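You operate a simulated robot arm through the tools that you are given. There is no shell and no other tool. Be economical: measure what you need, move in short steps, check, and stop when the job is done.

The job below is to be done with a simulated two-armed robot. You get a single attempt, and the scene is never put back.

## Task
Close the lid of the small orange tub in the lid closer.
Fine: draw the tray, seat the tub, slide it in, hold both levers down, then draw the tray out again; the other tub stays.

The check looks at the end state, three seconds after you hand in, the way a careful person would. Anything else that was tipped, shoved, dropped, spilled or broken makes it a failure. Lids that push on must go on centred and level and be pressed home; caps that screw on are set level and turned clockwise until they are tight.

## Robot
Two 6-joint arms with two-finger parallel grippers on one trunk, on a base that drives. Base frame: it is fixed to the floor where the robot stands at the start and does not move with it; the origin is under the middle of the robot, x ahead of it, y to its left, z up; the surface under the hand at the start is at about z = 840. Units: mm, degrees, N and s.
The left shoulder is at the start at [280, 185, 1130], the right one opposite. With the tool pointing down near the work surface each hand reaches from about 540 to 920 mm from the robot's upright axis, wherever it stands, measured 20 degrees to its own side. Places, roughly: lid of the small orange tub [700, 400, 900]; seat on the tray of the lid closer [800, 0, 900]; tray of the lid closer [800, 0, 900]. Payload 1.57 kg a hand.
The TCP of each hand is the grasp point between the finger pads, 30 mm short of the fingertips. In the tool frame z runs along the fingers and y along their closing line. Largest opening 80 mm; finger width 17, thickness 12; the body of the gripper, 40 by 82 mm, starts 80 mm behind the TCP.
Orientation is told as [roll, pitch, yaw] about the base's x, y, z axes, in that order, counted from this pose: with the fingers straight down and closing along the base's y, the tool's x points along the base's -x, its y along +y and its z along -z.

## Interface
- The arms move only by the tool step_arm. It takes "left_deltas", "right_deltas" or both (then of equal length, played together; a hand with none holds still); each is text: rows parted by semicolons, each of 7 numbers parted by spaces: the turn, a rotation vector about the tool's x, y, z in degrees, then the shift along the tool's x, y, z in mm, then the closure, from 0 (fully open) to 1 (shut). In form: ax ay az tx ty tz fingers; .... A call has 1 to 10 rows; each row is the pose to reach, as a shift and turn from the pose commanded when the call began, along the tool's axes at that moment. Each row takes 0.2 s and may step no farther than 50 mm and 8.6 degrees from the row before; otherwise, or with a gripper value out of range, the whole call is refused. A pose out of reach is approached as far as the arm can. The call stops where the force on the tool passes 40 N (or 10 N more than at its start, if that is more) or the arm is blocked; 0.2 s more then pass. Each finger travels about 153 mm/s and halts on what it meets, pressing with about 28 N; the grip force reading is that of the motor and also rises with nothing between the fingers. The clock runs only during rows and for 0.2 s after the last one: add rows that repeat a pose to give the fingers time. The reply holds the time, the measured pose of the TCP, the force on the tool along the base axes, the opening and the grip force, in the units named above and with some noise, with the torque about the TCP (base axes, N m) and any sound that the robot's microphone picked up.
- Cameras (640 x 400 px; columns grow to the right, rows downward): "scene" is now at [227.3, 15.9, 1557.3]; the picture's right is [0.20, -0.98, 0.00], its down [-0.82, -0.17, -0.55] and it looks along [0.54, 0.11, -0.84] (base axes); focal length 263 px, centre (320, 200). "left" rides on the left gripper at [72, 7, -122] in its tool frame; the picture's right is [-0.09, 1.00, 0.00], its down [-0.84, -0.08, -0.54] and it looks along [-0.54, -0.05, 0.84] (tool axes); focal length 238 px, centre (320, 200). "right" rides on the right gripper at [72, -7, -122] in its tool frame; the picture's right is [0.09, 1.00, 0.00], its down [-0.84, 0.08, -0.54] and it looks along [-0.54, 0.05, 0.84] (tool axes); focal length 238 px, centre (320, 200). There is no depth. A picture from a camera that has moved, and an enlarged one, comes with that camera's place and axes in the base frame and with its lens.
- camera(camera): a new picture of that camera. The clock stands still meanwhile.
- lift_body(by): slides the trunk up (or, below 0, down) by that many mm; the arms and the scene camera ride with it, the base frame stays. It gives what a move gives, with no picture.
- base_move(legs): drives the robot by 1 to 6 legs, each [ahead, turn to the left] in mm and degrees, along the robot's own axes; the way and the turn of a leg run together, so that a leg with both is an arc; at most 1500 mm and 180 degrees a leg. The arms and the cameras ride along, it lands a little off, and it stops where it bumps. It gives what a move gives.
- head_to(pan, tilt): turns the head with the scene camera to pan (to the left, within 86 degrees either way) and tilt (down, from -29 to 69), counted from straight ahead of the robot. It gives what a move gives.
- inspect(camera, box): a new picture of the part [left, top, right, bottom] of that camera's present view, enlarged. The clock stands still meanwhile.
- job_done(): hands the job in; it is judged then, once.

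Work in short steps. Places have to be worked out from the pictures, the camera data and where the tool is seen: move nearer, look again, correct. Check each grasp and each placing, and mend what went wrong. You have 120 turns and 100 pictures in all, those below and enlarged ones among them. Open the grippers and draw the arms clear of the work before you hand the job in, unless the task says otherwise; then end with one line.

The tools are called as a command line: name --argument value ..., lists and objects as JSON in quotes. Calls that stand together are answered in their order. step_arm: Moves the arms, as the interface text tells. Its arguments: {"type":"object","properties":{"left_deltas":{"type":"string"},"right_deltas":{"type":"string"}},"required":[]} The other tools are called the same way: lift_body (by) slides the trunk up or down; base_move (legs) drives the base; head_to (pan, tilt) turns the head that bears the scene camera; camera (camera) takes a picture; inspect (camera, box) takes an enlarged picture of a part of a camera's view; job_done () hands the job in.

At the start:

```text
t: 0.0
left_ee_pos: [523.5, 311.3, 1277.5]
left_ee_rot: [-0.1, 0.0, 0.1]
left_force: [-1.1, -0.3, 0.3]
left_wrist_torque: [-0.01, 0.01, 0.04]
left_finger_gap: 80.1
left_gripper_force: 0.0
right_ee_pos: [592.7, -191.5, 1176.1]
right_ee_rot: [0.0, 0.0, 0.0]
right_force: [0.7, -0.3, 0.2]
right_wrist_torque: [-0.01, -0.01, -0.01]
right_finger_gap: 79.9
right_gripper_force: 0.0
trunk travel left (down, up): [-825.0, 165.0]
robot x, y, heading: [-1.4, -2.2, -0.1]
head pan, tilt: [11.7, 56.8]
```

scene: 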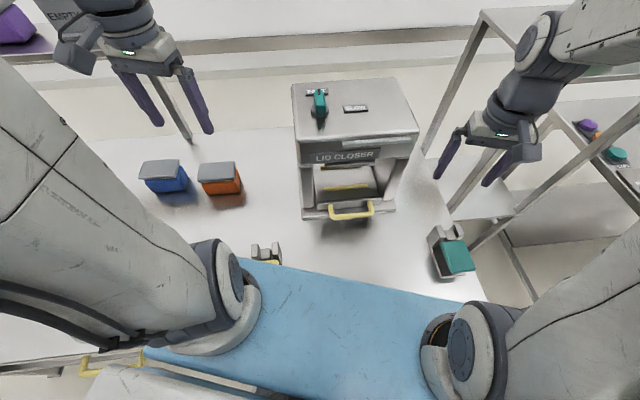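
right: 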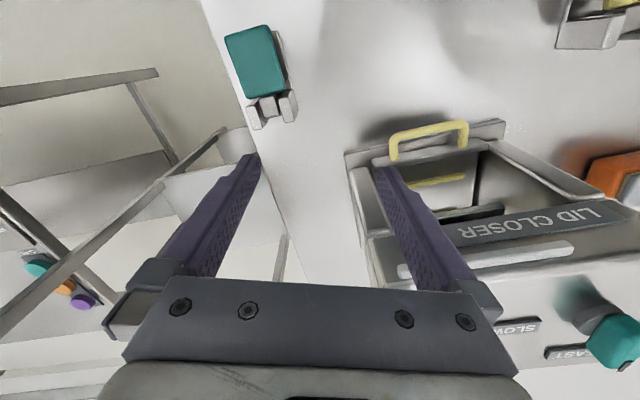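
left: 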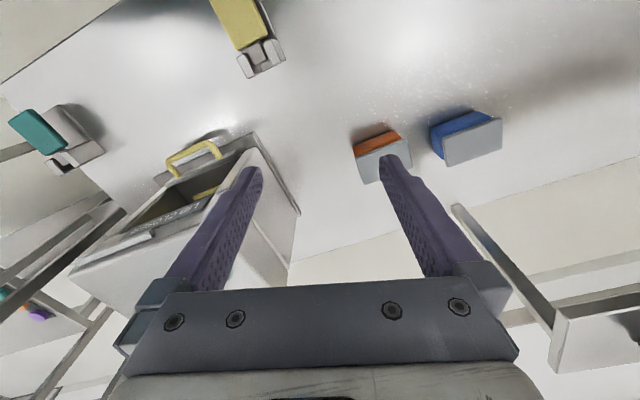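

I start with enlarged views of the closer, the tubs and the levers, before moving anything.

inspect --camera "scene" --box '[270, 60, 490, 290]'

inspect --camera "scene" --box '[120, 130, 300, 280]'

```text
1.74 times, centred on (380, 175) of scene
camera zoom: at [227.3, 15.9, 1557.3], right [0.2, -0.98, 0.0], down [-0.82, -0.17, -0.55], along [0.54, 0.11, -0.84], focal length 457 px, centre (216, 244)
```

zoom: 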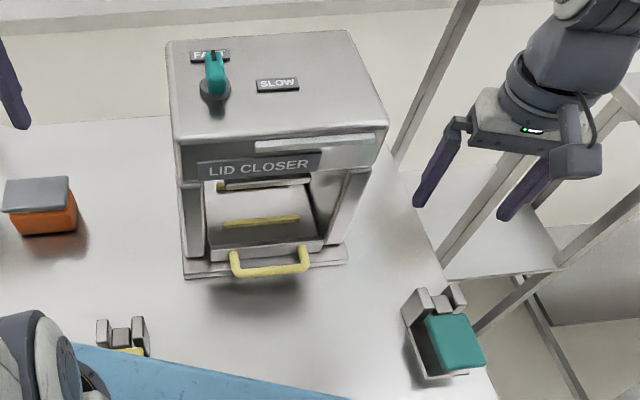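

```text
2.67 times, centred on (210, 205) of scene
camera zoom: at [227.3, 15.9, 1557.3], right [0.2, -0.98, 0.0], down [-0.82, -0.17, -0.55], along [0.54, 0.11, -0.84], focal length 700 px, centre (613, 187)
```

zoom: 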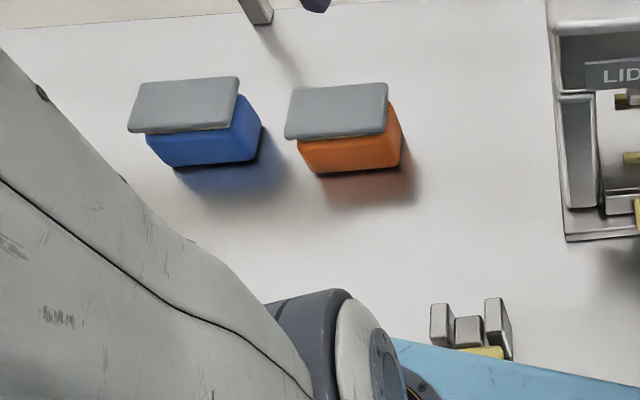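

The pictures show a front-opening closer with a yellow tray handle, a teal lever at right and a yellow lever near the table edge. I take closer looks at these from the hand cameras.

inspect --camera "left" --box '[320, 80, 520, 205]'

inspect --camera "left" --box '[180, 0, 320, 90]'

inspect --camera "right" --box '[200, 10, 520, 210]'

```text
3.20 times, centred on (420, 142) of left
camera zoom: at [452.0, 318.3, 1400.9], right [0.09, 1.0, 0.0], down [0.84, -0.08, 0.54], along [0.54, -0.05, -0.84], focal length 763 px, centre (0, 384)
```

zoom: 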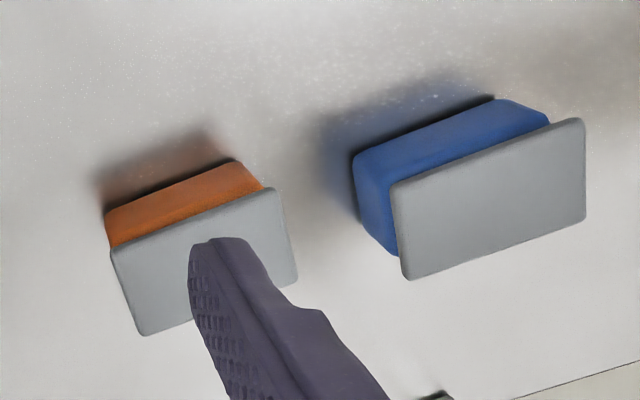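

```text
4.44 times, centred on (250, 45) of left
camera zoom: at [452.0, 318.3, 1400.9], right [0.09, 1.0, 0.0], down [0.84, -0.08, 0.54], along [0.54, -0.05, -0.84], focal length 1059 px, centre (631, 889)
```

zoom: 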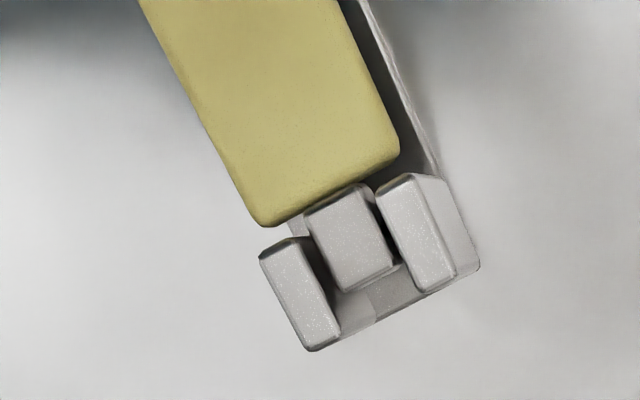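

```text
2.00 times, centred on (360, 110) of right
camera zoom: at [521.7, -197.1, 1297.3], right [-0.09, 1.0, 0.0], down [0.84, 0.08, 0.54], along [0.54, 0.05, -0.84], focal length 477 px, centre (240, 380)
```

zoom: 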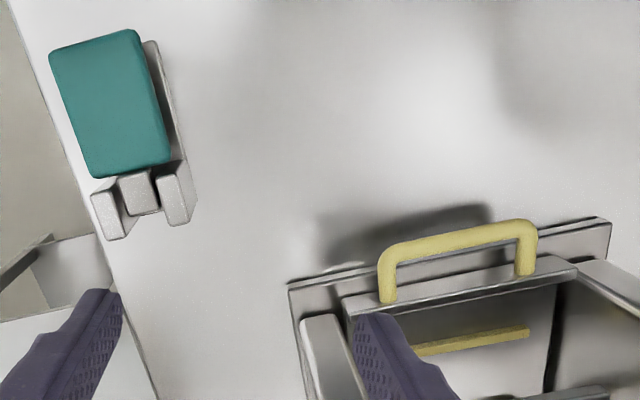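

Both views agree on the orange tub's lid at about [682, 440, 910], roughly 111 x 72 mm, long axis 17° off y. I bring the left hand lower and tip it forward for a side view of the lid fit.

step_arm --left_deltas "0 -8 0 5 15 35 0; 0 -16 0 15 30 70 0; 0 -24 0 25 45 105 0; 0 -32 0 30 60 140 0; 0 -40 0 35 75 175 0"

camera --camera "left"

```text
t: 1.2
left_ee_pos: [498.6, 416.3, 1109.2]
left_ee_rot: [-0.4, -39.9, 0.3]
left_force: [0.0, 0.0, 1.1]
left_wrist_torque: [-0.01, 0.0, 0.0]
left_finger_gap: 80.1
left_gripper_force: 0.1
left hand out of reach, approached as far as the arm can: row 4, 5
right_ee_pos: [592.6, -190.7, 1176.4]
right_ee_rot: [-0.1, 0.0, 0.0]
right_force: [0.4, 0.5, -0.1]
right_wrist_torque: [0.01, 0.0, -0.02]
right_finger_gap: 79.6
right_gripper_force: 0.0
trunk travel left (down, up): [-825.0, 165.0]
robot x, y, heading: [-2.2, 0.2, 0.3]
head pan, tilt: [11.7, 56.8]
```

```text
91 pictures are left
camera left: at [365.3, 422.3, 1158.0], right [0.07, 1.0, 0.06], down [0.29, -0.07, 0.95], along [0.95, -0.05, -0.3], focal length 238 px, centre (320, 200)
```

left: 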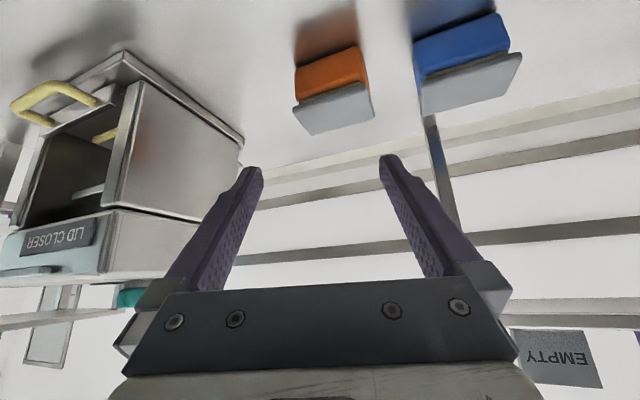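

inspect --camera "left" --box '[260, 10, 420, 150]'

inspect --camera "left" --box '[0, 40, 260, 300]'

```text
2.86 times, centred on (340, 80) of left
camera zoom: at [365.3, 422.3, 1158.0], right [0.07, 1.0, 0.06], down [0.29, -0.07, 0.95], along [0.95, -0.05, -0.3], focal length 681 px, centre (263, 543)
```

zoom: 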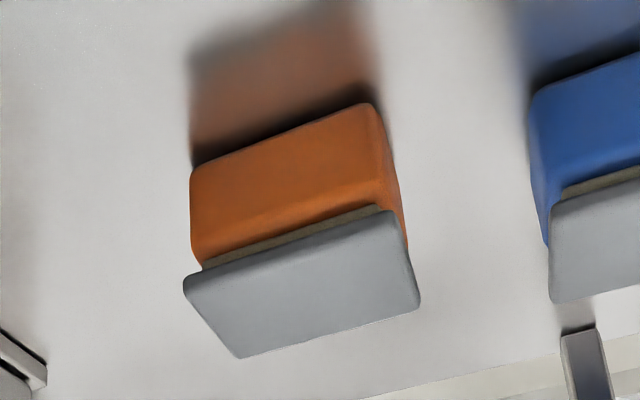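

```text
1.54 times, centred on (130, 170) of left
camera zoom: at [365.3, 422.3, 1158.0], right [0.07, 1.0, 0.06], down [0.29, -0.07, 0.95], along [0.95, -0.05, -0.3], focal length 367 px, centre (612, 246)
```

zoom: 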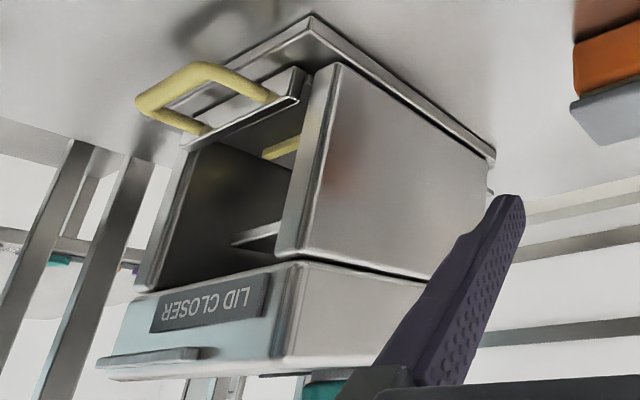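

The lid rests on its gasket, unpressed, with about 5 mm overhang, so the tub should be held by its body below the lid. The closer itself is turned about 18°. I look further down at the blue area and the tray front.

head_to --pan 0 --tilt 66

camera --camera "scene"

```text
t: 1.9
left_ee_pos: [499.3, 415.2, 1110.7]
left_ee_rot: [-0.1, -39.9, 0.1]
left_force: [-0.3, -0.3, 0.3]
left_wrist_torque: [0.01, -0.02, -0.03]
left_finger_gap: 80.0
left_gripper_force: 0.0
right_ee_pos: [591.9, -191.2, 1175.7]
right_ee_rot: [0.0, 0.0, 0.0]
right_force: [-0.3, 0.3, -0.6]
right_wrist_torque: [0.03, -0.04, -0.01]
right_finger_gap: 79.9
right_gripper_force: 0.2
trunk travel left (down, up): [-825.0, 165.0]
robot x, y, heading: [-0.1, -0.9, 0.0]
head pan, tilt: [0.0, 66.0]
```

```text
88 pictures are left
camera scene: at [218.0, 1.7, 1546.9], right [0.0, -1.0, 0.0], down [-0.91, 0.0, -0.41], along [0.41, 0.0, -0.91], focal length 263 px, centre (320, 200)
```

scene: 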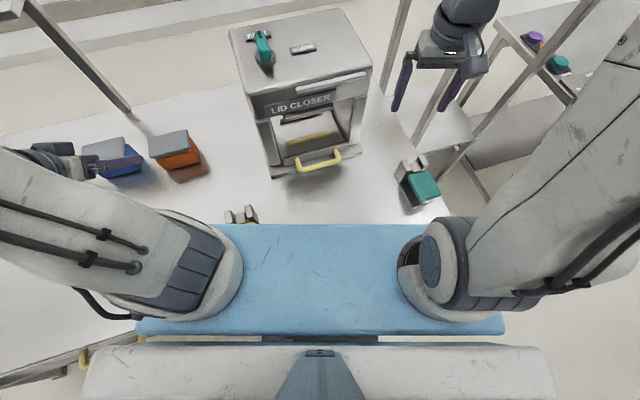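

The blue surface is the robot's own trunk. I estimate the tray handle bar near [623, -2, 897], turned 18°; I bring the right hand above it, turned by -72° so the fingers close across the bar.

step_arm --right_deltas "0 0 8 5 20 0 0; 0 0 16 10 40 5 0; 0 0 24 15 60 10 0; 0 0 32 20 80 20 0; 0 0 40 25 100 30 0; 0 0 48 30 120 40 0; 0 0 56 32 140 50 0; 0 0 64 34 160 55 0; 0 0 72 36 180 60 0"

camera --camera "right"

```text
t: 3.9
left_ee_pos: [499.3, 415.3, 1110.7]
left_ee_rot: [-0.1, -39.9, 0.1]
left_force: [-0.2, 0.0, -0.1]
left_wrist_torque: [0.0, 0.02, -0.02]
left_finger_gap: 80.4
left_gripper_force: 0.1
right_ee_pos: [557.5, -11.1, 1115.3]
right_ee_rot: [0.0, 0.0, -72.1]
right_force: [-0.2, 0.1, -0.1]
right_wrist_torque: [-0.01, 0.02, 0.01]
right_finger_gap: 80.1
right_gripper_force: 0.1
trunk travel left (down, up): [-825.0, 165.0]
robot x, y, heading: [0.3, 0.8, -0.1]
head pan, tilt: [0.0, 66.0]
```

```text
87 pictures are left
camera right: at [530.0, 56.4, 1238.2], right [0.92, 0.39, 0.0], down [0.33, -0.77, 0.54], along [0.21, -0.5, -0.84], focal length 238 px, centre (320, 200)
```

right: 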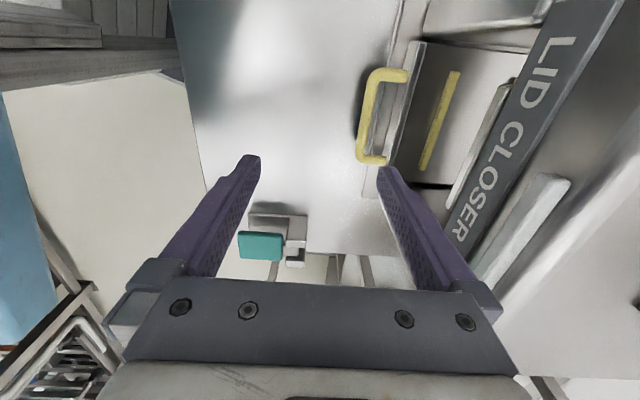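

The new view puts the bar's centre near [623, 3, 895], direction about 20°. I tip the hand 40° so it leans away from the hood, and go to a pre-grasp point.

step_arm --right_deltas "-8 0 0 -1 0 28 0; -16 0 0 -2 1 56 0; -24 0 0 -4 2 85 0; -32 0 0 -5 3 115 0; -40 0 0 -7 3 143 0; -40 0 0 -7 3 143 0"

camera --camera "right"

camera --camera "scene"

```text
t: 5.3
left_ee_pos: [498.7, 415.8, 1111.0]
left_ee_rot: [-0.1, -39.9, 0.0]
left_force: [-0.2, -0.2, -0.3]
left_wrist_torque: [0.02, -0.01, 0.0]
left_finger_gap: 80.0
left_gripper_force: 0.1
right_ee_pos: [600.6, -8.1, 1115.4]
right_ee_rot: [28.0, 0.1, -71.8]
right_force: [0.3, 0.2, -0.3]
right_wrist_torque: [0.02, -0.01, 0.02]
right_finger_gap: 80.0
right_gripper_force: 0.1
right hand out of reach, approached as far as the arm can: row 3, 4, 5, 6
trunk travel left (down, up): [-825.0, 165.0]
robot x, y, heading: [-2.2, -1.9, -0.2]
head pan, tilt: [0.0, 66.0]
```

```text
86 pictures are left
camera right: at [518.8, 41.3, 1219.2], right [0.81, 0.36, 0.47], down [0.09, -0.85, 0.51], along [0.58, -0.37, -0.72], focal length 238 px, centre (320, 200)
```

right: 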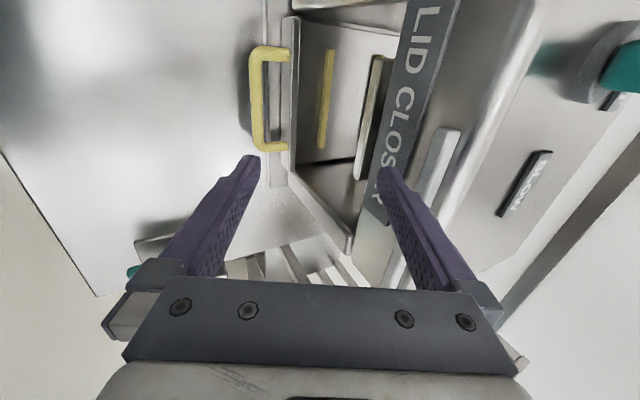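

```text
85 pictures are left
camera scene: at [218.1, 1.8, 1546.8], right [0.0, -1.0, 0.0], down [-0.91, 0.0, -0.41], along [0.41, 0.0, -0.91], focal length 263 px, centre (320, 200)
```

scene: 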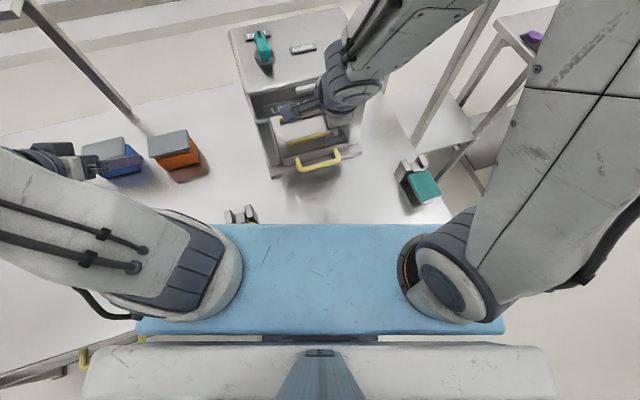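

The tipped pose is too close to the body for the arm. I drive straight back 150 mm; the hands are clear of everything in that direction.

base_move --legs '[[-150, 0]]'

camera --camera "scene"

```text
t: 6.7
left_ee_pos: [345.8, 417.5, 1110.3]
left_ee_rot: [-0.1, -39.9, 0.3]
left_force: [-0.3, -0.7, 0.1]
left_wrist_torque: [0.01, -0.01, 0.01]
left_finger_gap: 79.8
left_gripper_force: 0.0
right_ee_pos: [449.6, -5.2, 1115.7]
right_ee_rot: [28.0, 0.1, -71.5]
right_force: [-0.3, 0.3, -0.1]
right_wrist_torque: [0.02, 0.02, -0.03]
right_finger_gap: 80.1
right_gripper_force: 0.1
trunk travel left (down, up): [-825.0, 165.0]
robot x, y, heading: [-152.7, -0.5, 0.3]
head pan, tilt: [0.0, 66.0]
```

```text
84 pictures are left
camera scene: at [67.1, 2.4, 1546.8], right [0.0, -1.0, 0.0], down [-0.91, 0.0, -0.41], along [0.41, 0.0, -0.91], focal length 263 px, centre (320, 200)
```

scene: 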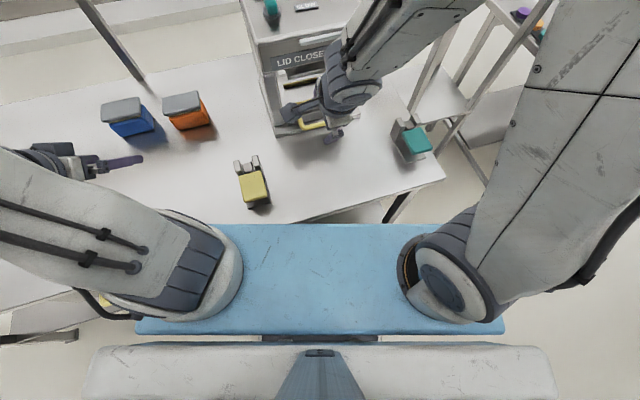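

Now everything is in view. I bring the right hand to the pre-grasp point, 100 mm short of the bar along the fingers at its present 28° tilt.

step_arm --right_deltas "0 0 0 -12 11 43 0; 0 0 0 -24 22 87 0; 0 0 0 -36 33 130 0; 0 0 0 -47 44 174 0; 0 0 0 -47 44 174 0"

camera --camera "right"

```text
t: 7.9
left_ee_pos: [345.5, 417.1, 1111.0]
left_ee_rot: [-0.1, -39.9, 0.3]
left_force: [-0.2, -0.3, 0.0]
left_wrist_torque: [-0.01, 0.02, -0.03]
left_finger_gap: 80.1
left_gripper_force: 0.0
right_ee_pos: [581.1, 5.1, 987.2]
right_ee_rot: [26.7, 3.2, -69.3]
right_force: [0.4, 0.0, -0.6]
right_wrist_torque: [0.01, 0.05, 0.0]
right_finger_gap: 80.4
right_gripper_force: 0.1
right hand out of reach, approached as far as the arm can: row 1, 2, 3, 4, 5
trunk travel left (down, up): [-825.0, 165.0]
robot x, y, heading: [-155.2, 2.1, 0.2]
head pan, tilt: [0.0, 66.0]
```

```text
83 pictures are left
camera right: at [502.7, 46.6, 1097.4], right [0.81, 0.38, 0.45], down [0.14, -0.87, 0.47], along [0.57, -0.32, -0.76], focal length 238 px, centre (320, 200)
```

right: 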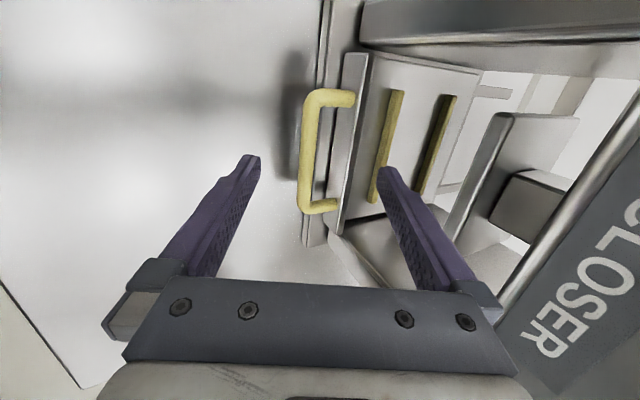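

The two yellow strips on the tray mark a seat whose long direction matches the tub's present direction. The handle gap is narrow, so I half close the fingers and go 50 mm nearer to refine.

step_arm --right_deltas "0 0 0 0 0 25 0.4; 0 0 0 0 0 50 0.62; 0 0 0 0 0 50 0.62"

camera --camera "right"

```text
t: 8.7
left_ee_pos: [346.5, 418.3, 1110.2]
left_ee_rot: [-0.2, -39.9, 0.4]
left_force: [-0.2, -0.2, -0.3]
left_wrist_torque: [0.02, 0.03, 0.01]
left_finger_gap: 79.7
left_gripper_force: 0.0
right_ee_pos: [600.6, -1.9, 934.8]
right_ee_rot: [27.9, 0.2, -71.4]
right_force: [0.8, 0.3, -0.3]
right_wrist_torque: [0.03, 0.02, -0.04]
right_finger_gap: 30.3
right_gripper_force: 0.0
trunk travel left (down, up): [-825.0, 165.0]
robot x, y, heading: [-153.4, -1.0, 0.2]
head pan, tilt: [0.0, 66.0]
```

```text
82 pictures are left
camera right: at [518.5, 46.5, 1040.1], right [0.81, 0.37, 0.47], down [0.09, -0.85, 0.51], along [0.59, -0.37, -0.72], focal length 238 px, centre (320, 200)
```

right: 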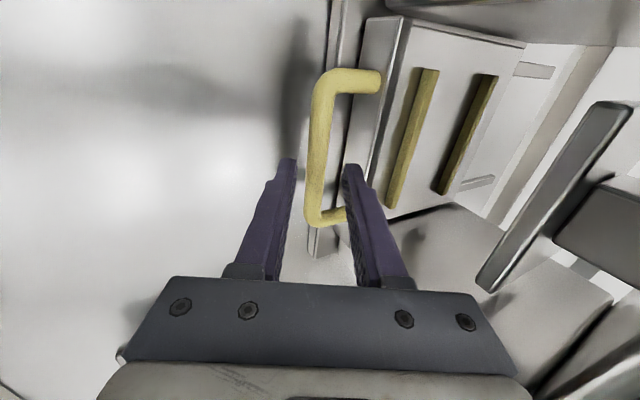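

The bar lies centrally between the fingers about 55 mm ahead. I advance 42 mm and look before closing.

step_arm --right_deltas "0 0 0 3 0 22 0.62; 0 0 0 6 0 42 0.62; 0 0 0 6 0 42 0.62"

camera --camera "right"

```text
t: 9.5
left_ee_pos: [346.1, 417.4, 1110.2]
left_ee_rot: [-0.1, -39.9, 0.3]
left_force: [0.1, -0.3, 0.0]
left_wrist_torque: [-0.02, -0.01, 0.02]
left_finger_gap: 79.8
left_gripper_force: 0.1
right_ee_pos: [617.5, 10.4, 899.2]
right_ee_rot: [28.1, 0.2, -71.4]
right_force: [-1.2, -0.6, -0.9]
right_wrist_torque: [-0.02, -0.01, 0.01]
right_finger_gap: 30.1
right_gripper_force: 0.1
trunk travel left (down, up): [-825.0, 165.0]
robot x, y, heading: [-154.2, -2.0, 0.2]
head pan, tilt: [0.0, 66.0]
```

```text
81 pictures are left
camera right: at [536.4, 58.5, 1003.9], right [0.81, 0.37, 0.47], down [0.09, -0.85, 0.51], along [0.59, -0.37, -0.72], focal length 238 px, centre (320, 200)
```

right: 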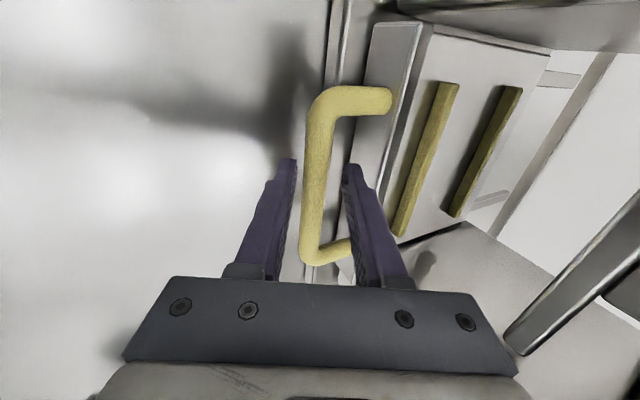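

The bar is between the finger ends with no contact force. I close the grip.

step_arm --right_deltas "0 0 0 0 0 4 0.8; 0 0 0 0 0 4 1; 0 0 0 0 0 4 1; 0 0 0 0 0 4 1"

camera --camera "right"

```text
t: 10.5
left_ee_pos: [344.6, 417.4, 1110.8]
left_ee_rot: [-0.1, -40.0, 0.3]
left_force: [0.1, -0.7, 0.0]
left_wrist_torque: [-0.03, 0.01, 0.0]
left_finger_gap: 80.2
left_gripper_force: 0.0
right_ee_pos: [616.3, 10.1, 896.6]
right_ee_rot: [27.6, 0.1, -71.5]
right_force: [-19.8, -3.8, 0.0]
right_wrist_torque: [0.09, 0.2, -0.23]
right_finger_gap: 15.8
right_gripper_force: 31.0
trunk travel left (down, up): [-825.0, 165.0]
robot x, y, heading: [-148.7, 0.2, 0.3]
head pan, tilt: [0.0, 66.0]
```

```text
80 pictures are left
camera right: at [535.5, 58.1, 1000.6], right [0.81, 0.37, 0.46], down [0.09, -0.85, 0.51], along [0.58, -0.37, -0.72], focal length 238 px, centre (320, 200)
```

right: 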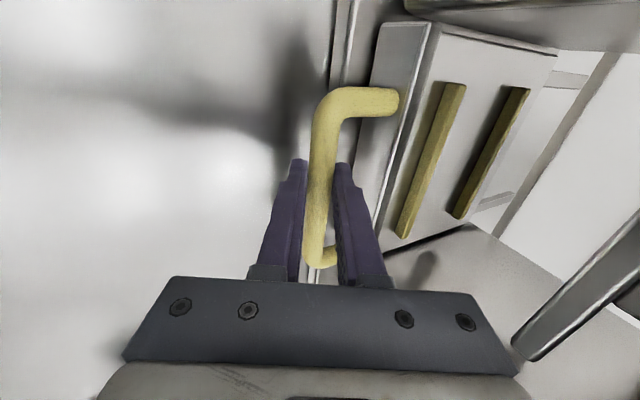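

Grip is firm on the 16 mm bar. I pull the tray straight out along the closer's axis, watching force.

step_arm --right_deltas "0 0 0 0 -13 -7 1; 0 0 0 0 -26 -14 1; 0 0 0 0 -40 -21 1; 0 0 0 0 -53 -28 1; 0 0 0 0 -66 -35 1; 0 0 0 0 -80 -42 1"

camera --camera "scene"

```text
t: 11.9
left_ee_pos: [346.5, 419.1, 1108.4]
left_ee_rot: [-0.2, -39.9, 0.3]
left_force: [-0.6, 0.5, -1.0]
left_wrist_torque: [0.02, -0.01, -0.02]
left_finger_gap: 80.0
left_gripper_force: 0.1
right_ee_pos: [532.5, -18.6, 896.9]
right_ee_rot: [27.9, 0.1, -71.5]
right_force: [-5.3, 15.9, -19.5]
right_wrist_torque: [0.4, 0.22, -0.06]
right_finger_gap: 15.8
right_gripper_force: 31.0
trunk travel left (down, up): [-825.0, 165.0]
robot x, y, heading: [-148.4, 0.6, 0.3]
head pan, tilt: [0.0, 66.0]
```

```text
79 pictures are left
camera scene: at [67.1, 3.3, 1546.8], right [0.01, -1.0, 0.0], down [-0.91, -0.01, -0.41], along [0.41, 0.0, -0.91], focal length 263 px, centre (320, 200)
```

scene: 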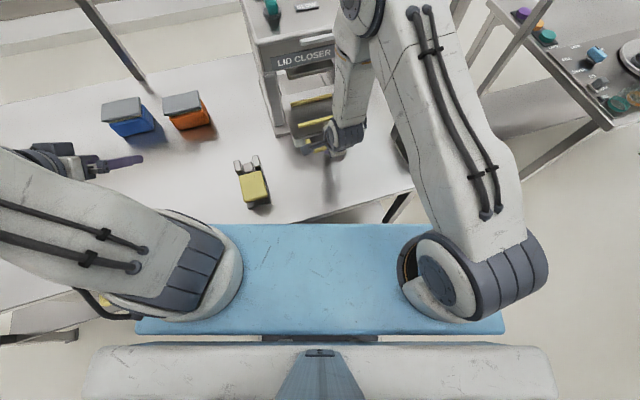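

The tray came 84 mm with some sideways load, so its rail runs a little straighter than 20°. I correct sideways a few mm and keep pulling.

step_arm --right_deltas "0 0 0 4 -1 2 1; 0 0 0 5 -14 -5 1; 0 0 0 6 -27 -12 1; 0 0 0 7 -40 -19 1; 0 0 0 7 -54 -26 1; 0 0 0 8 -67 -33 1; 0 0 0 8 -80 -40 1"

camera --camera "scene"

```text
t: 13.5
left_ee_pos: [344.9, 417.1, 1111.1]
left_ee_rot: [-0.1, -40.0, 0.3]
left_force: [-0.3, 0.3, -0.3]
left_wrist_torque: [-0.01, 0.0, -0.01]
left_finger_gap: 80.1
left_gripper_force: 0.0
right_ee_pos: [444.4, -42.2, 895.1]
right_ee_rot: [28.3, 0.1, -71.5]
right_force: [5.2, -15.7, 24.2]
right_wrist_torque: [-0.07, -0.17, -0.34]
right_finger_gap: 15.9
right_gripper_force: 32.1
trunk travel left (down, up): [-825.0, 165.0]
robot x, y, heading: [-152.6, 0.0, 0.4]
head pan, tilt: [0.0, 66.0]
```

```text
78 pictures are left
camera scene: at [66.0, 1.6, 1547.1], right [0.01, -1.0, 0.0], down [-0.91, 0.0, -0.41], along [0.41, 0.0, -0.91], focal length 263 px, centre (320, 200)
```

scene: 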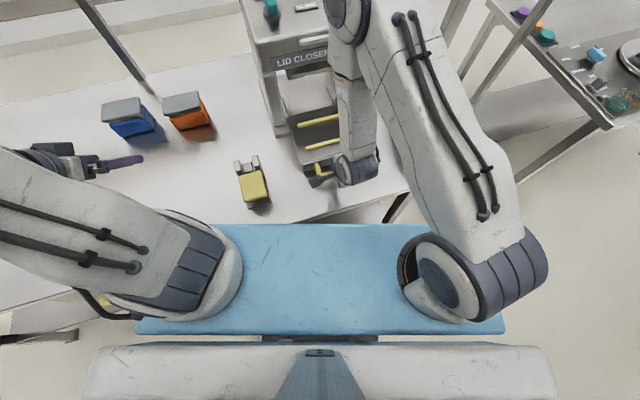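

About 180 mm out and no end stop felt yet; the side load reversed, so the true direction is about 18°. I relax sideways and pull on gently to find the stop.

step_arm --right_deltas "0 0 0 -3 1 -2 1; 0 0 0 -3 -8 -7 1; 0 0 0 -3 -17 -12 1; 0 0 0 -3 -26 -16 1; 0 0 0 -3 -35 -21 1"

camera --camera "right"

```text
t: 14.7
left_ee_pos: [345.6, 419.0, 1109.7]
left_ee_rot: [-0.2, -40.0, 0.3]
left_force: [0.6, -1.0, 0.2]
left_wrist_torque: [-0.03, 0.02, -0.03]
left_finger_gap: 80.2
left_gripper_force: 0.0
right_ee_pos: [412.5, -52.7, 897.3]
right_ee_rot: [28.4, 0.1, -71.5]
right_force: [-3.0, 12.9, 13.3]
right_wrist_torque: [0.74, 0.16, 0.21]
right_finger_gap: 15.7
right_gripper_force: 31.5
right hand out of reach, approached as far as the arm can: row 5
trunk travel left (down, up): [-825.0, 165.0]
robot x, y, heading: [-151.4, -2.7, 0.3]
head pan, tilt: [0.0, 66.0]
```

```text
77 pictures are left
camera right: at [331.6, -4.3, 1000.4], right [0.8, 0.37, 0.47], down [0.09, -0.85, 0.51], along [0.59, -0.37, -0.72], focal length 238 px, centre (320, 200)
```

right: 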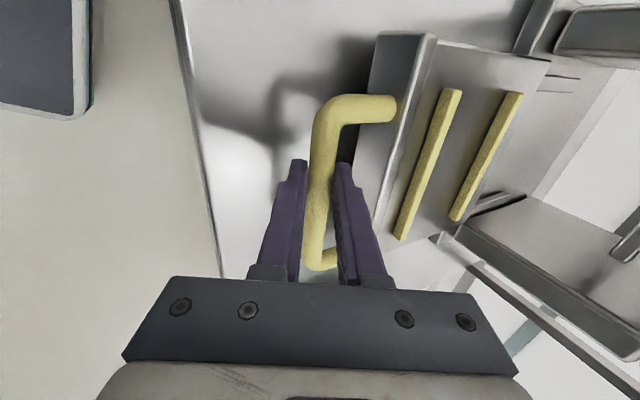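

The tray is out by about 213 mm, with the seat well in front of the hood. I release the handle and draw the right hand back along its fingers.

step_arm --right_deltas "0 0 0 0 0 0 0.7; 0 0 0 0 0 0 0.6; 0 0 0 0 0 0 0.6; 0 0 0 0 0 -35 0.6; 0 0 0 0 0 -75 0.6; 0 0 0 0 0 -120 0.4"

camera --camera "right"

```text
t: 16.1
left_ee_pos: [345.4, 417.9, 1110.9]
left_ee_rot: [0.0, -40.0, 0.3]
left_force: [0.2, 0.1, 0.9]
left_wrist_torque: [0.01, 0.02, -0.01]
left_finger_gap: 80.1
left_gripper_force: 0.0
right_ee_pos: [438.8, -23.3, 994.0]
right_ee_rot: [27.9, 0.1, -71.5]
right_force: [-0.5, 0.2, 1.6]
right_wrist_torque: [0.01, -0.01, 0.02]
right_finger_gap: 47.8
right_gripper_force: 0.0
right hand out of reach, approached as far as the arm can: row 4, 5, 6
trunk travel left (down, up): [-825.0, 165.0]
robot x, y, heading: [-152.3, -0.9, 0.3]
head pan, tilt: [0.0, 66.0]
```

```text
76 pictures are left
camera right: at [356.7, 25.7, 1097.9], right [0.81, 0.37, 0.47], down [0.09, -0.85, 0.51], along [0.59, -0.37, -0.72], focal length 238 px, centre (320, 200)
```

right: 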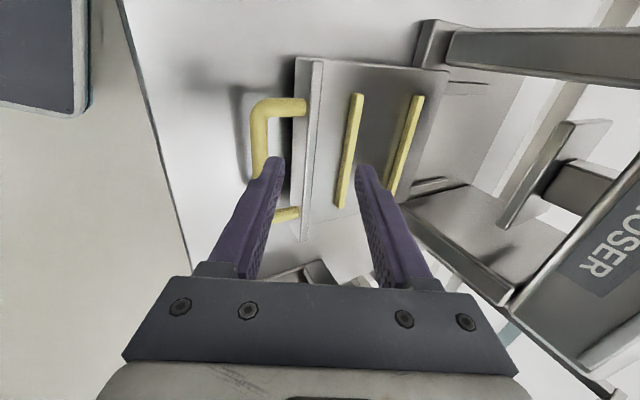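

Handle free. I move the right hand up and off to the right, levelling it, so the tray is clear and visible.

step_arm --right_deltas "5 0 0 -20 14 -30 0.4; 10 0 0 -55 28 -55 0.4; 15 0 0 -95 40 -75 0.4; 20 0 0 -135 50 -85 0.4; 25 0 0 -175 60 -95 0.2; 28 0 0 -215 68 -99 0"

camera --camera "scene"

```text
t: 17.5
left_ee_pos: [345.2, 416.3, 1109.4]
left_ee_rot: [-0.2, -39.9, 0.4]
left_force: [-0.8, -0.1, 1.0]
left_wrist_torque: [0.01, 0.02, 0.02]
left_finger_gap: 79.9
left_gripper_force: 0.0
right_ee_pos: [519.9, -224.1, 1108.2]
right_ee_rot: [-0.1, 0.2, -71.4]
right_force: [-0.3, -0.5, -0.4]
right_wrist_torque: [-0.01, 0.01, -0.01]
right_finger_gap: 79.9
right_gripper_force: 0.0
trunk travel left (down, up): [-825.0, 165.0]
robot x, y, heading: [-153.0, -0.7, 0.5]
head pan, tilt: [0.0, 66.0]
```

```text
75 pictures are left
camera scene: at [66.4, 2.3, 1546.8], right [0.0, -1.0, 0.0], down [-0.91, 0.0, -0.41], along [0.41, 0.0, -0.91], focal length 263 px, centre (320, 200)
```

scene: 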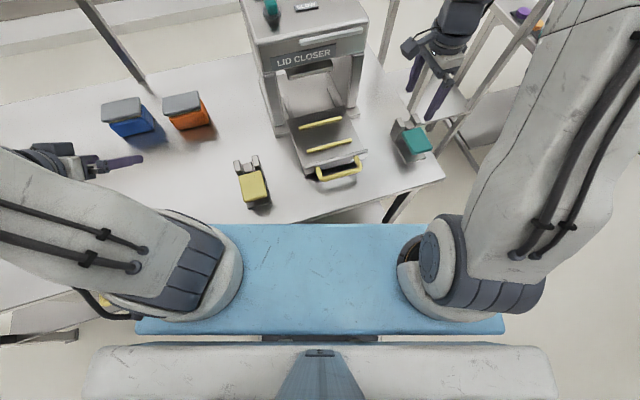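

inspect --camera "scene" --box '[250, 60, 400, 200]'

inspect --camera "right" --box '[0, 0, 640, 400]'

```text
2.86 times, centred on (325, 130) of scene
camera zoom: at [66.4, 2.3, 1546.8], right [0.0, -1.0, 0.0], down [-0.91, 0.0, -0.41], along [0.41, 0.0, -0.91], focal length 750 px, centre (306, 400)
```

zoom: 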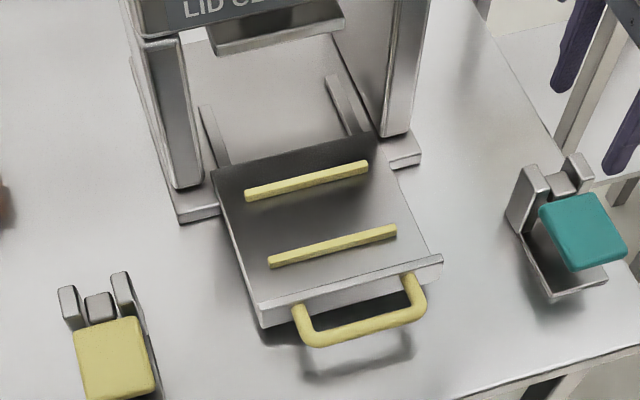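

```text
1.00 times, centred on (320, 200) of right (not enlarged: the box is as wide or as high as the picture)
camera zoom: at [492.2, -157.5, 1230.7], right [0.91, 0.4, 0.0], down [0.34, -0.77, 0.54], along [0.22, -0.49, -0.84], focal length 238 px, centre (320, 200)
```

zoom: 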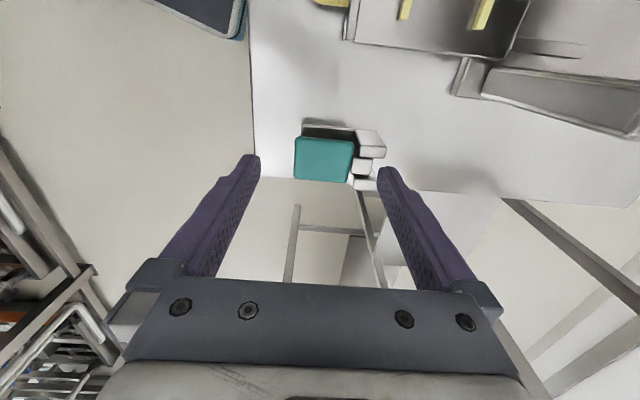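

The seat lies between the two strips, centred about [601, -13], with the same 17° direction as the tub. I level the left hand and bring it toward the tub to study the lid fit closely.

step_arm --left_deltas "0 7 0 -32 -3 27 0; 0 14 0 -65 -6 54 0; 0 21 0 -97 -9 81 0; 0 28 0 -130 -12 108 0; 0 35 0 -162 -14 135 0; 0 40 0 -195 -17 163 0"

```text
t: 18.9
left_ee_pos: [598.7, 400.7, 1109.8]
left_ee_rot: [-0.1, 0.2, 0.3]
left_force: [0.7, 0.2, 0.4]
left_wrist_torque: [-0.01, -0.01, -0.01]
left_finger_gap: 80.4
left_gripper_force: 0.1
right_ee_pos: [519.5, -223.5, 1109.0]
right_ee_rot: [0.1, 0.1, -71.4]
right_force: [-0.3, -0.4, 0.7]
right_wrist_torque: [0.01, 0.0, -0.01]
right_finger_gap: 80.1
right_gripper_force: 0.1
trunk travel left (down, up): [-825.0, 165.0]
robot x, y, heading: [-153.9, 2.0, 0.3]
head pan, tilt: [0.0, 66.0]
```

I turn the left hand by -73° to align its closing line with the tub's short side, and lower it above the tub.

step_arm --left_deltas "0 0 8 -8 9 8 0; 0 0 16 -16 18 16 0; 0 0 24 -24 27 24 0; 0 0 32 -32 36 32 0; 0 0 40 -40 45 40 0; 0 0 48 -48 54 48 0; 0 0 56 -56 63 56 0; 0 0 64 -64 72 64 0; 0 0 73 -72 79 70 0"

camera --camera "left"

```text
refused: row 9 steps farther than a row can; nothing moved
```

```text
72 pictures are left
camera left: at [528.4, 408.0, 1232.4], right [0.09, 1.0, 0.0], down [0.84, -0.07, 0.54], along [0.54, -0.05, -0.84], focal length 238 px, centre (320, 200)
```

left: 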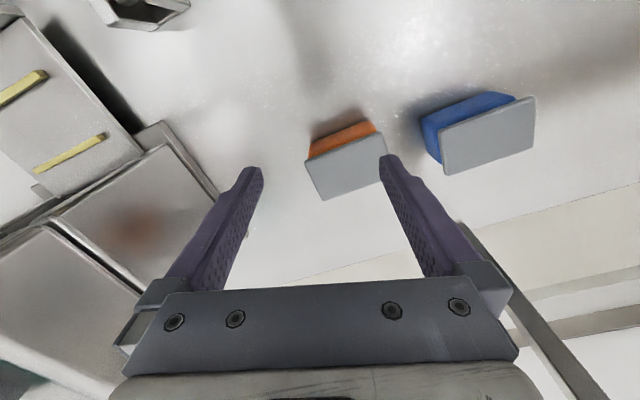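

The last row turned too far; I repeat with a 72° total in even steps.

step_arm --left_deltas "0 0 8 -8 9 8 0; 0 0 16 -16 18 16 0; 0 0 24 -24 27 24 0; 0 0 32 -32 36 32 0; 0 0 40 -40 45 40 0; 0 0 48 -48 54 48 0; 0 0 56 -56 63 56 0; 0 0 64 -64 72 64 0; 0 0 72 -72 79 70 0"

camera --camera "left"

```text
t: 20.9
left_ee_pos: [671.6, 479.9, 1039.9]
left_ee_rot: [-0.1, -0.1, -71.8]
left_force: [0.7, 0.1, 0.8]
left_wrist_torque: [0.04, 0.0, -0.03]
left_finger_gap: 80.2
left_gripper_force: 0.0
right_ee_pos: [520.0, -222.9, 1110.2]
right_ee_rot: [0.0, 0.3, -71.5]
right_force: [0.0, -0.3, 0.0]
right_wrist_torque: [-0.02, -0.01, -0.01]
right_finger_gap: 80.0
right_gripper_force: 0.1
trunk travel left (down, up): [-825.0, 165.0]
robot x, y, heading: [-152.7, -0.6, 0.5]
head pan, tilt: [0.0, 66.0]
```

```text
71 pictures are left
camera left: at [656.1, 551.0, 1162.3], right [0.98, 0.22, 0.0], down [0.19, -0.82, 0.54], along [0.12, -0.53, -0.84], focal length 238 px, centre (320, 200)
```

left: 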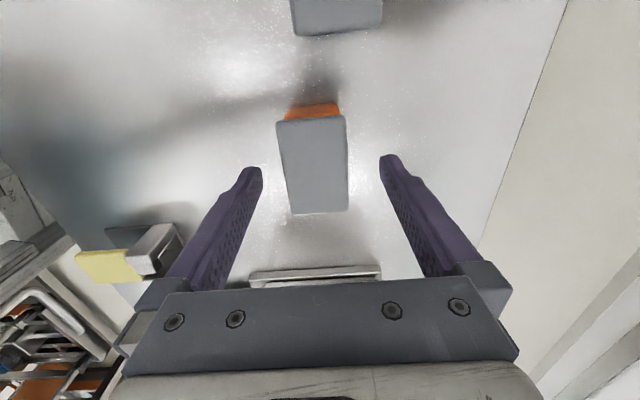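

inspect --camera "left" --box '[250, 80, 380, 230]'

```text
2.67 times, centred on (315, 155) of left
camera zoom: at [656.1, 551.0, 1162.3], right [0.98, 0.22, 0.0], down [0.19, -0.82, 0.54], along [0.12, -0.53, -0.84], focal length 636 px, centre (333, 320)
```

zoom: 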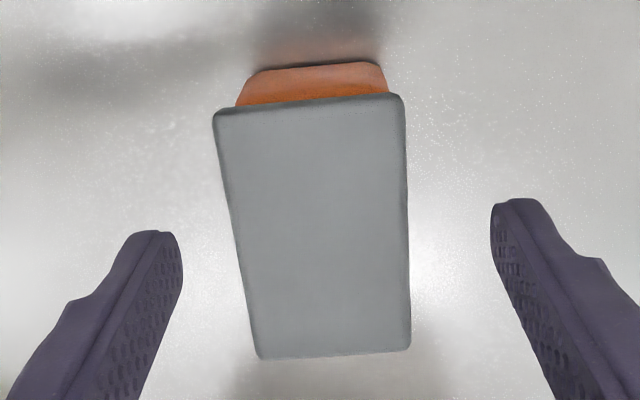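

The lid overhangs the body by about 5 mm a side, so I want a shallow grip under the lid from its closer-side end. I test in the air whether the left wrist can tip the fingers toward +y.

step_arm --left_deltas "0 8 0 0 0 0 0; 0 16 0 0 0 0 0; 0 24 0 0 0 0 0; 0 32 0 0 0 0 0; 0 40 0 0 0 0 0; 0 48 0 0 0 0 0; 0 56 0 0 0 0 0; 0 62 0 0 0 0 0"

camera --camera "scene"

```text
t: 22.7
left_ee_pos: [670.6, 480.0, 1040.6]
left_ee_rot: [0.0, 62.0, -71.8]
left_force: [0.6, 0.8, -0.4]
left_wrist_torque: [0.02, 0.01, 0.0]
left_finger_gap: 80.1
left_gripper_force: 0.1
right_ee_pos: [519.6, -223.1, 1109.2]
right_ee_rot: [0.0, 0.1, -71.5]
right_force: [-0.3, 1.1, 0.0]
right_wrist_torque: [0.0, 0.02, -0.01]
right_finger_gap: 79.8
right_gripper_force: 0.0
trunk travel left (down, up): [-825.0, 165.0]
robot x, y, heading: [-152.7, 0.4, 0.4]
head pan, tilt: [0.0, 66.0]
```

```text
69 pictures are left
camera scene: at [66.6, 2.3, 1546.9], right [0.0, -1.0, 0.0], down [-0.91, 0.0, -0.41], along [0.41, 0.0, -0.91], focal length 263 px, centre (320, 200)
```

scene: 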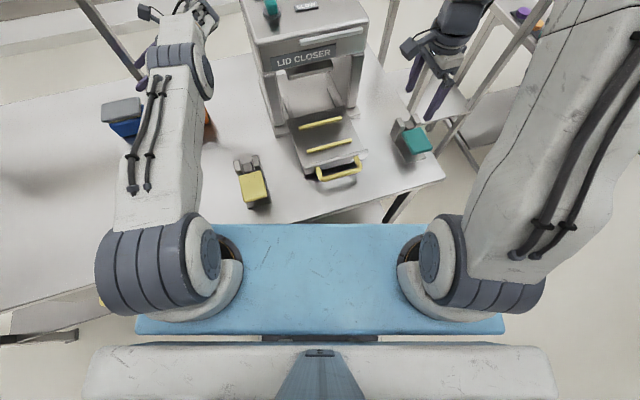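

The wrist manages the 62° tip. I move to about 90 mm above the grasp position (TCP target [687, 407, 876]) and look.

step_arm --left_deltas "0 0 0 -33 -2 -10 0; 0 0 0 -66 -5 -20 0; 0 0 0 -100 -7 -31 0; 0 0 0 -100 -7 -31 0"

camera --camera "left"

camera --camera "scene"

```text
t: 23.7
left_ee_pos: [665.5, 411.6, 970.0]
left_ee_rot: [0.6, 61.7, -70.9]
left_force: [0.0, -0.4, -0.4]
left_wrist_torque: [0.02, 0.02, 0.0]
left_finger_gap: 79.9
left_gripper_force: 0.0
left hand out of reach, approached as far as the arm can: row 2, 3, 4
right_ee_pos: [518.2, -221.0, 1111.3]
right_ee_rot: [0.0, 0.0, -71.6]
right_force: [-0.8, -0.8, -0.1]
right_wrist_torque: [-0.01, 0.01, 0.02]
right_finger_gap: 80.1
right_gripper_force: 0.1
trunk travel left (down, up): [-825.0, 165.0]
robot x, y, heading: [-149.4, -1.1, 0.2]
head pan, tilt: [0.0, 66.0]
```

```text
68 pictures are left
camera left: at [695.8, 344.3, 1093.5], right [0.96, 0.28, -0.08], down [0.21, -0.85, -0.48], along [-0.2, 0.44, -0.87], focal length 238 px, centre (320, 200)
```

left: 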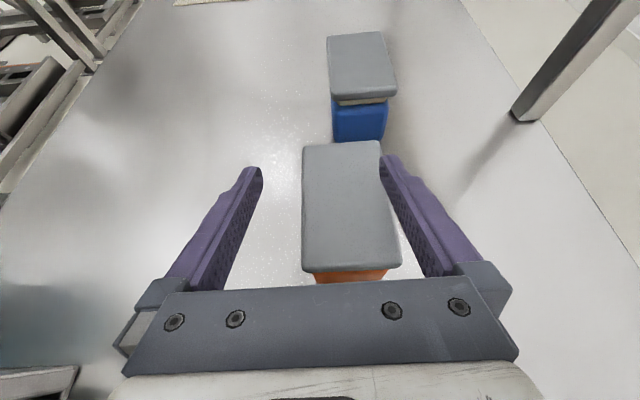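

```text
67 pictures are left
camera scene: at [64.4, 5.6, 1547.5], right [0.01, -1.0, 0.0], down [-0.91, -0.01, -0.41], along [0.41, 0.0, -0.91], focal length 263 px, centre (320, 200)
```

scene: 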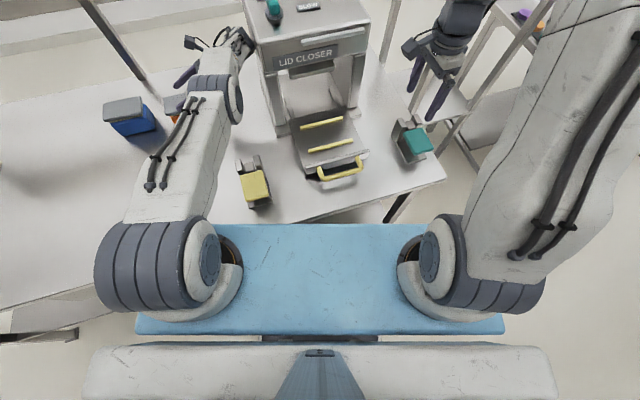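

Two opposing views put the lid at [676, 438], top z ≈ 924, 112 x 70 mm. The arm runs out of reach, so I raise the hand a little and drive the base 90 mm forward.

step_arm --left_deltas "0 0 0 -20 -4 -31 0; 0 0 0 -20 -4 -60 0"

```text
t: 24.5
left_ee_pos: [642.9, 403.6, 973.4]
left_ee_rot: [-3.2, 62.4, -68.4]
left_force: [0.1, 0.8, 0.0]
left_wrist_torque: [-0.03, -0.05, 0.02]
left_finger_gap: 80.0
left_gripper_force: 0.1
left hand out of reach, approached as far as the arm can: row 1, 2
right_ee_pos: [517.9, -221.3, 1110.4]
right_ee_rot: [0.0, 0.0, -71.6]
right_force: [-0.1, 1.2, 0.1]
right_wrist_torque: [-0.08, -0.01, -0.02]
right_finger_gap: 79.9
right_gripper_force: 0.0
trunk travel left (down, up): [-825.0, 165.0]
robot x, y, heading: [-150.1, 0.4, 1.3]
head pan, tilt: [0.0, 66.0]
stopped in row 2 (left hand): the arm was blocked; the commanded pose is now the measured one
```

The hand was blocked: that retreat pushed the wrist toward the closer. I move it back forward and up, then check that the closer has not moved.

step_arm --left_deltas "0 0 0 10 0 20 0; 0 0 0 30 0 40 0; 0 0 0 60 0 50 0"

camera --camera "scene"

```text
t: 25.3
left_ee_pos: [640.7, 468.3, 998.9]
left_ee_rot: [-3.0, 62.6, -68.6]
left_force: [-0.7, -0.9, 0.4]
left_wrist_torque: [0.02, -0.01, -0.02]
left_finger_gap: 80.0
left_gripper_force: 0.0
left hand out of reach, approached as far as the arm can: row 1, 2, 3
right_ee_pos: [519.6, -222.3, 1108.7]
right_ee_rot: [-0.1, 0.1, -71.4]
right_force: [0.4, -0.3, 0.1]
right_wrist_torque: [0.01, -0.02, -0.03]
right_finger_gap: 80.0
right_gripper_force: 0.1
trunk travel left (down, up): [-825.0, 165.0]
robot x, y, heading: [-149.5, 1.0, 0.4]
head pan, tilt: [0.0, 66.0]
```

```text
66 pictures are left
camera scene: at [66.0, 5.3, 1546.8], right [0.02, -1.0, 0.0], down [-0.91, -0.01, -0.41], along [0.41, 0.01, -0.91], focal length 263 px, centre (320, 200)
```

scene: 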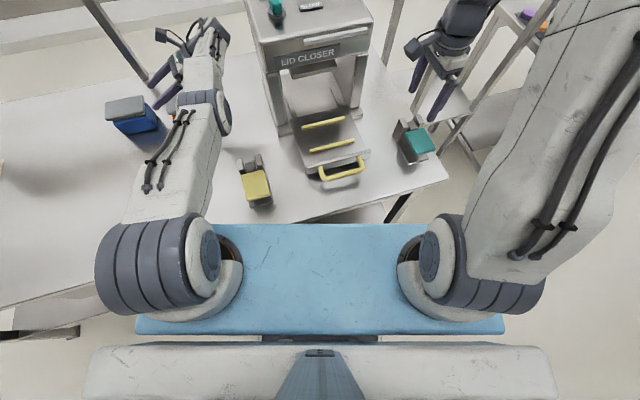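

Only a slight whole-view shift, so nothing was displaced. There is no room for the arm between closer and tub, so I change plan: vertical grasps only, lid lifted off first, tub seated, then lid set back at the same hand-relative position. I level the left hand while rising.

step_arm --left_deltas "0 -8 0 15 0 -5 0; 0 -16 0 30 0 -12 0; 0 -24 0 45 0 -20 0; 0 -32 0 60 0 -28 0; 0 -40 0 70 0 -34 0; 0 -48 0 78 0 -40 0; 0 -56 0 84 0 -44 0; 0 -62 0 88 0 -47 0"

base_move --legs '[[65, 0]]'

```text
t: 27.1
left_ee_pos: [659.3, 476.5, 1106.2]
left_ee_rot: [-1.4, 0.4, -65.9]
left_force: [-0.4, 0.2, -0.2]
left_wrist_torque: [0.01, -0.01, 0.0]
left_finger_gap: 80.1
left_gripper_force: 0.1
left hand out of reach, approached as far as the arm can: row 1, 2, 3, 4, 5, 6, 7, 8
right_ee_pos: [520.9, -223.5, 1109.3]
right_ee_rot: [-0.1, 0.1, -71.5]
right_force: [-0.1, -0.4, -0.2]
right_wrist_torque: [-0.02, 0.02, 0.0]
right_finger_gap: 79.8
right_gripper_force: 0.1
trunk travel left (down, up): [-825.0, 165.0]
robot x, y, heading: [-152.0, -2.1, 0.8]
head pan, tilt: [0.0, 66.0]
```

```text
t: 28.1
left_ee_pos: [724.4, 479.7, 1105.9]
left_ee_rot: [-1.4, 0.6, -65.8]
left_force: [-0.2, 0.5, -0.5]
left_wrist_torque: [0.02, 0.0, 0.02]
left_finger_gap: 80.0
left_gripper_force: 0.1
right_ee_pos: [585.7, -221.7, 1107.8]
right_ee_rot: [0.0, 0.1, -71.4]
right_force: [-0.6, -0.6, 0.1]
right_wrist_torque: [-0.04, 0.0, 0.02]
right_finger_gap: 80.2
right_gripper_force: 0.0
trunk travel left (down, up): [-825.0, 165.0]
robot x, y, heading: [-90.4, -1.6, 1.2]
head pan, tilt: [0.0, 66.0]
```

I bring the left hand level over the lid at about z = 1000 with its yaw corrected.

step_arm --left_deltas "0 0 1.5 -5 -15 25 0; -0.5 0 3 -10 -30 53 0; -1 -0.5 4.5 -15 -45 80 0; -1.4 -0.5 6 -19 -61 106 0; -1.4 -0.5 6 -19 -61 106 0"

camera --camera "left"

```text
t: 29.3
left_ee_pos: [740.1, 475.8, 1040.0]
left_ee_rot: [0.0, 0.0, -71.9]
left_force: [-0.3, 0.2, -0.7]
left_wrist_torque: [-0.05, 0.04, -0.01]
left_finger_gap: 80.1
left_gripper_force: 0.1
left hand out of reach, approached as far as the arm can: row 1, 2, 3, 4, 5
right_ee_pos: [584.6, -221.3, 1109.2]
right_ee_rot: [0.1, 0.1, -71.4]
right_force: [0.5, 0.2, -0.7]
right_wrist_torque: [-0.03, 0.01, -0.02]
right_finger_gap: 79.7
right_gripper_force: 0.0
trunk travel left (down, up): [-825.0, 165.0]
robot x, y, heading: [-87.9, 0.3, 1.2]
head pan, tilt: [0.0, 66.0]
```

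```text
65 pictures are left
camera left: at [725.1, 546.5, 1163.1], right [0.98, 0.22, 0.0], down [0.19, -0.82, 0.54], along [0.12, -0.53, -0.84], focal length 238 px, centre (320, 200)
```

left: 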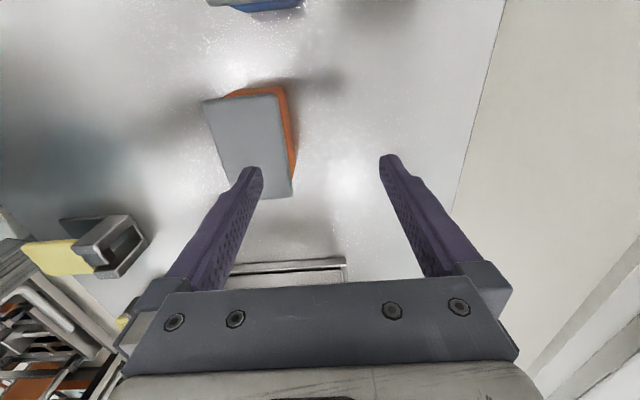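

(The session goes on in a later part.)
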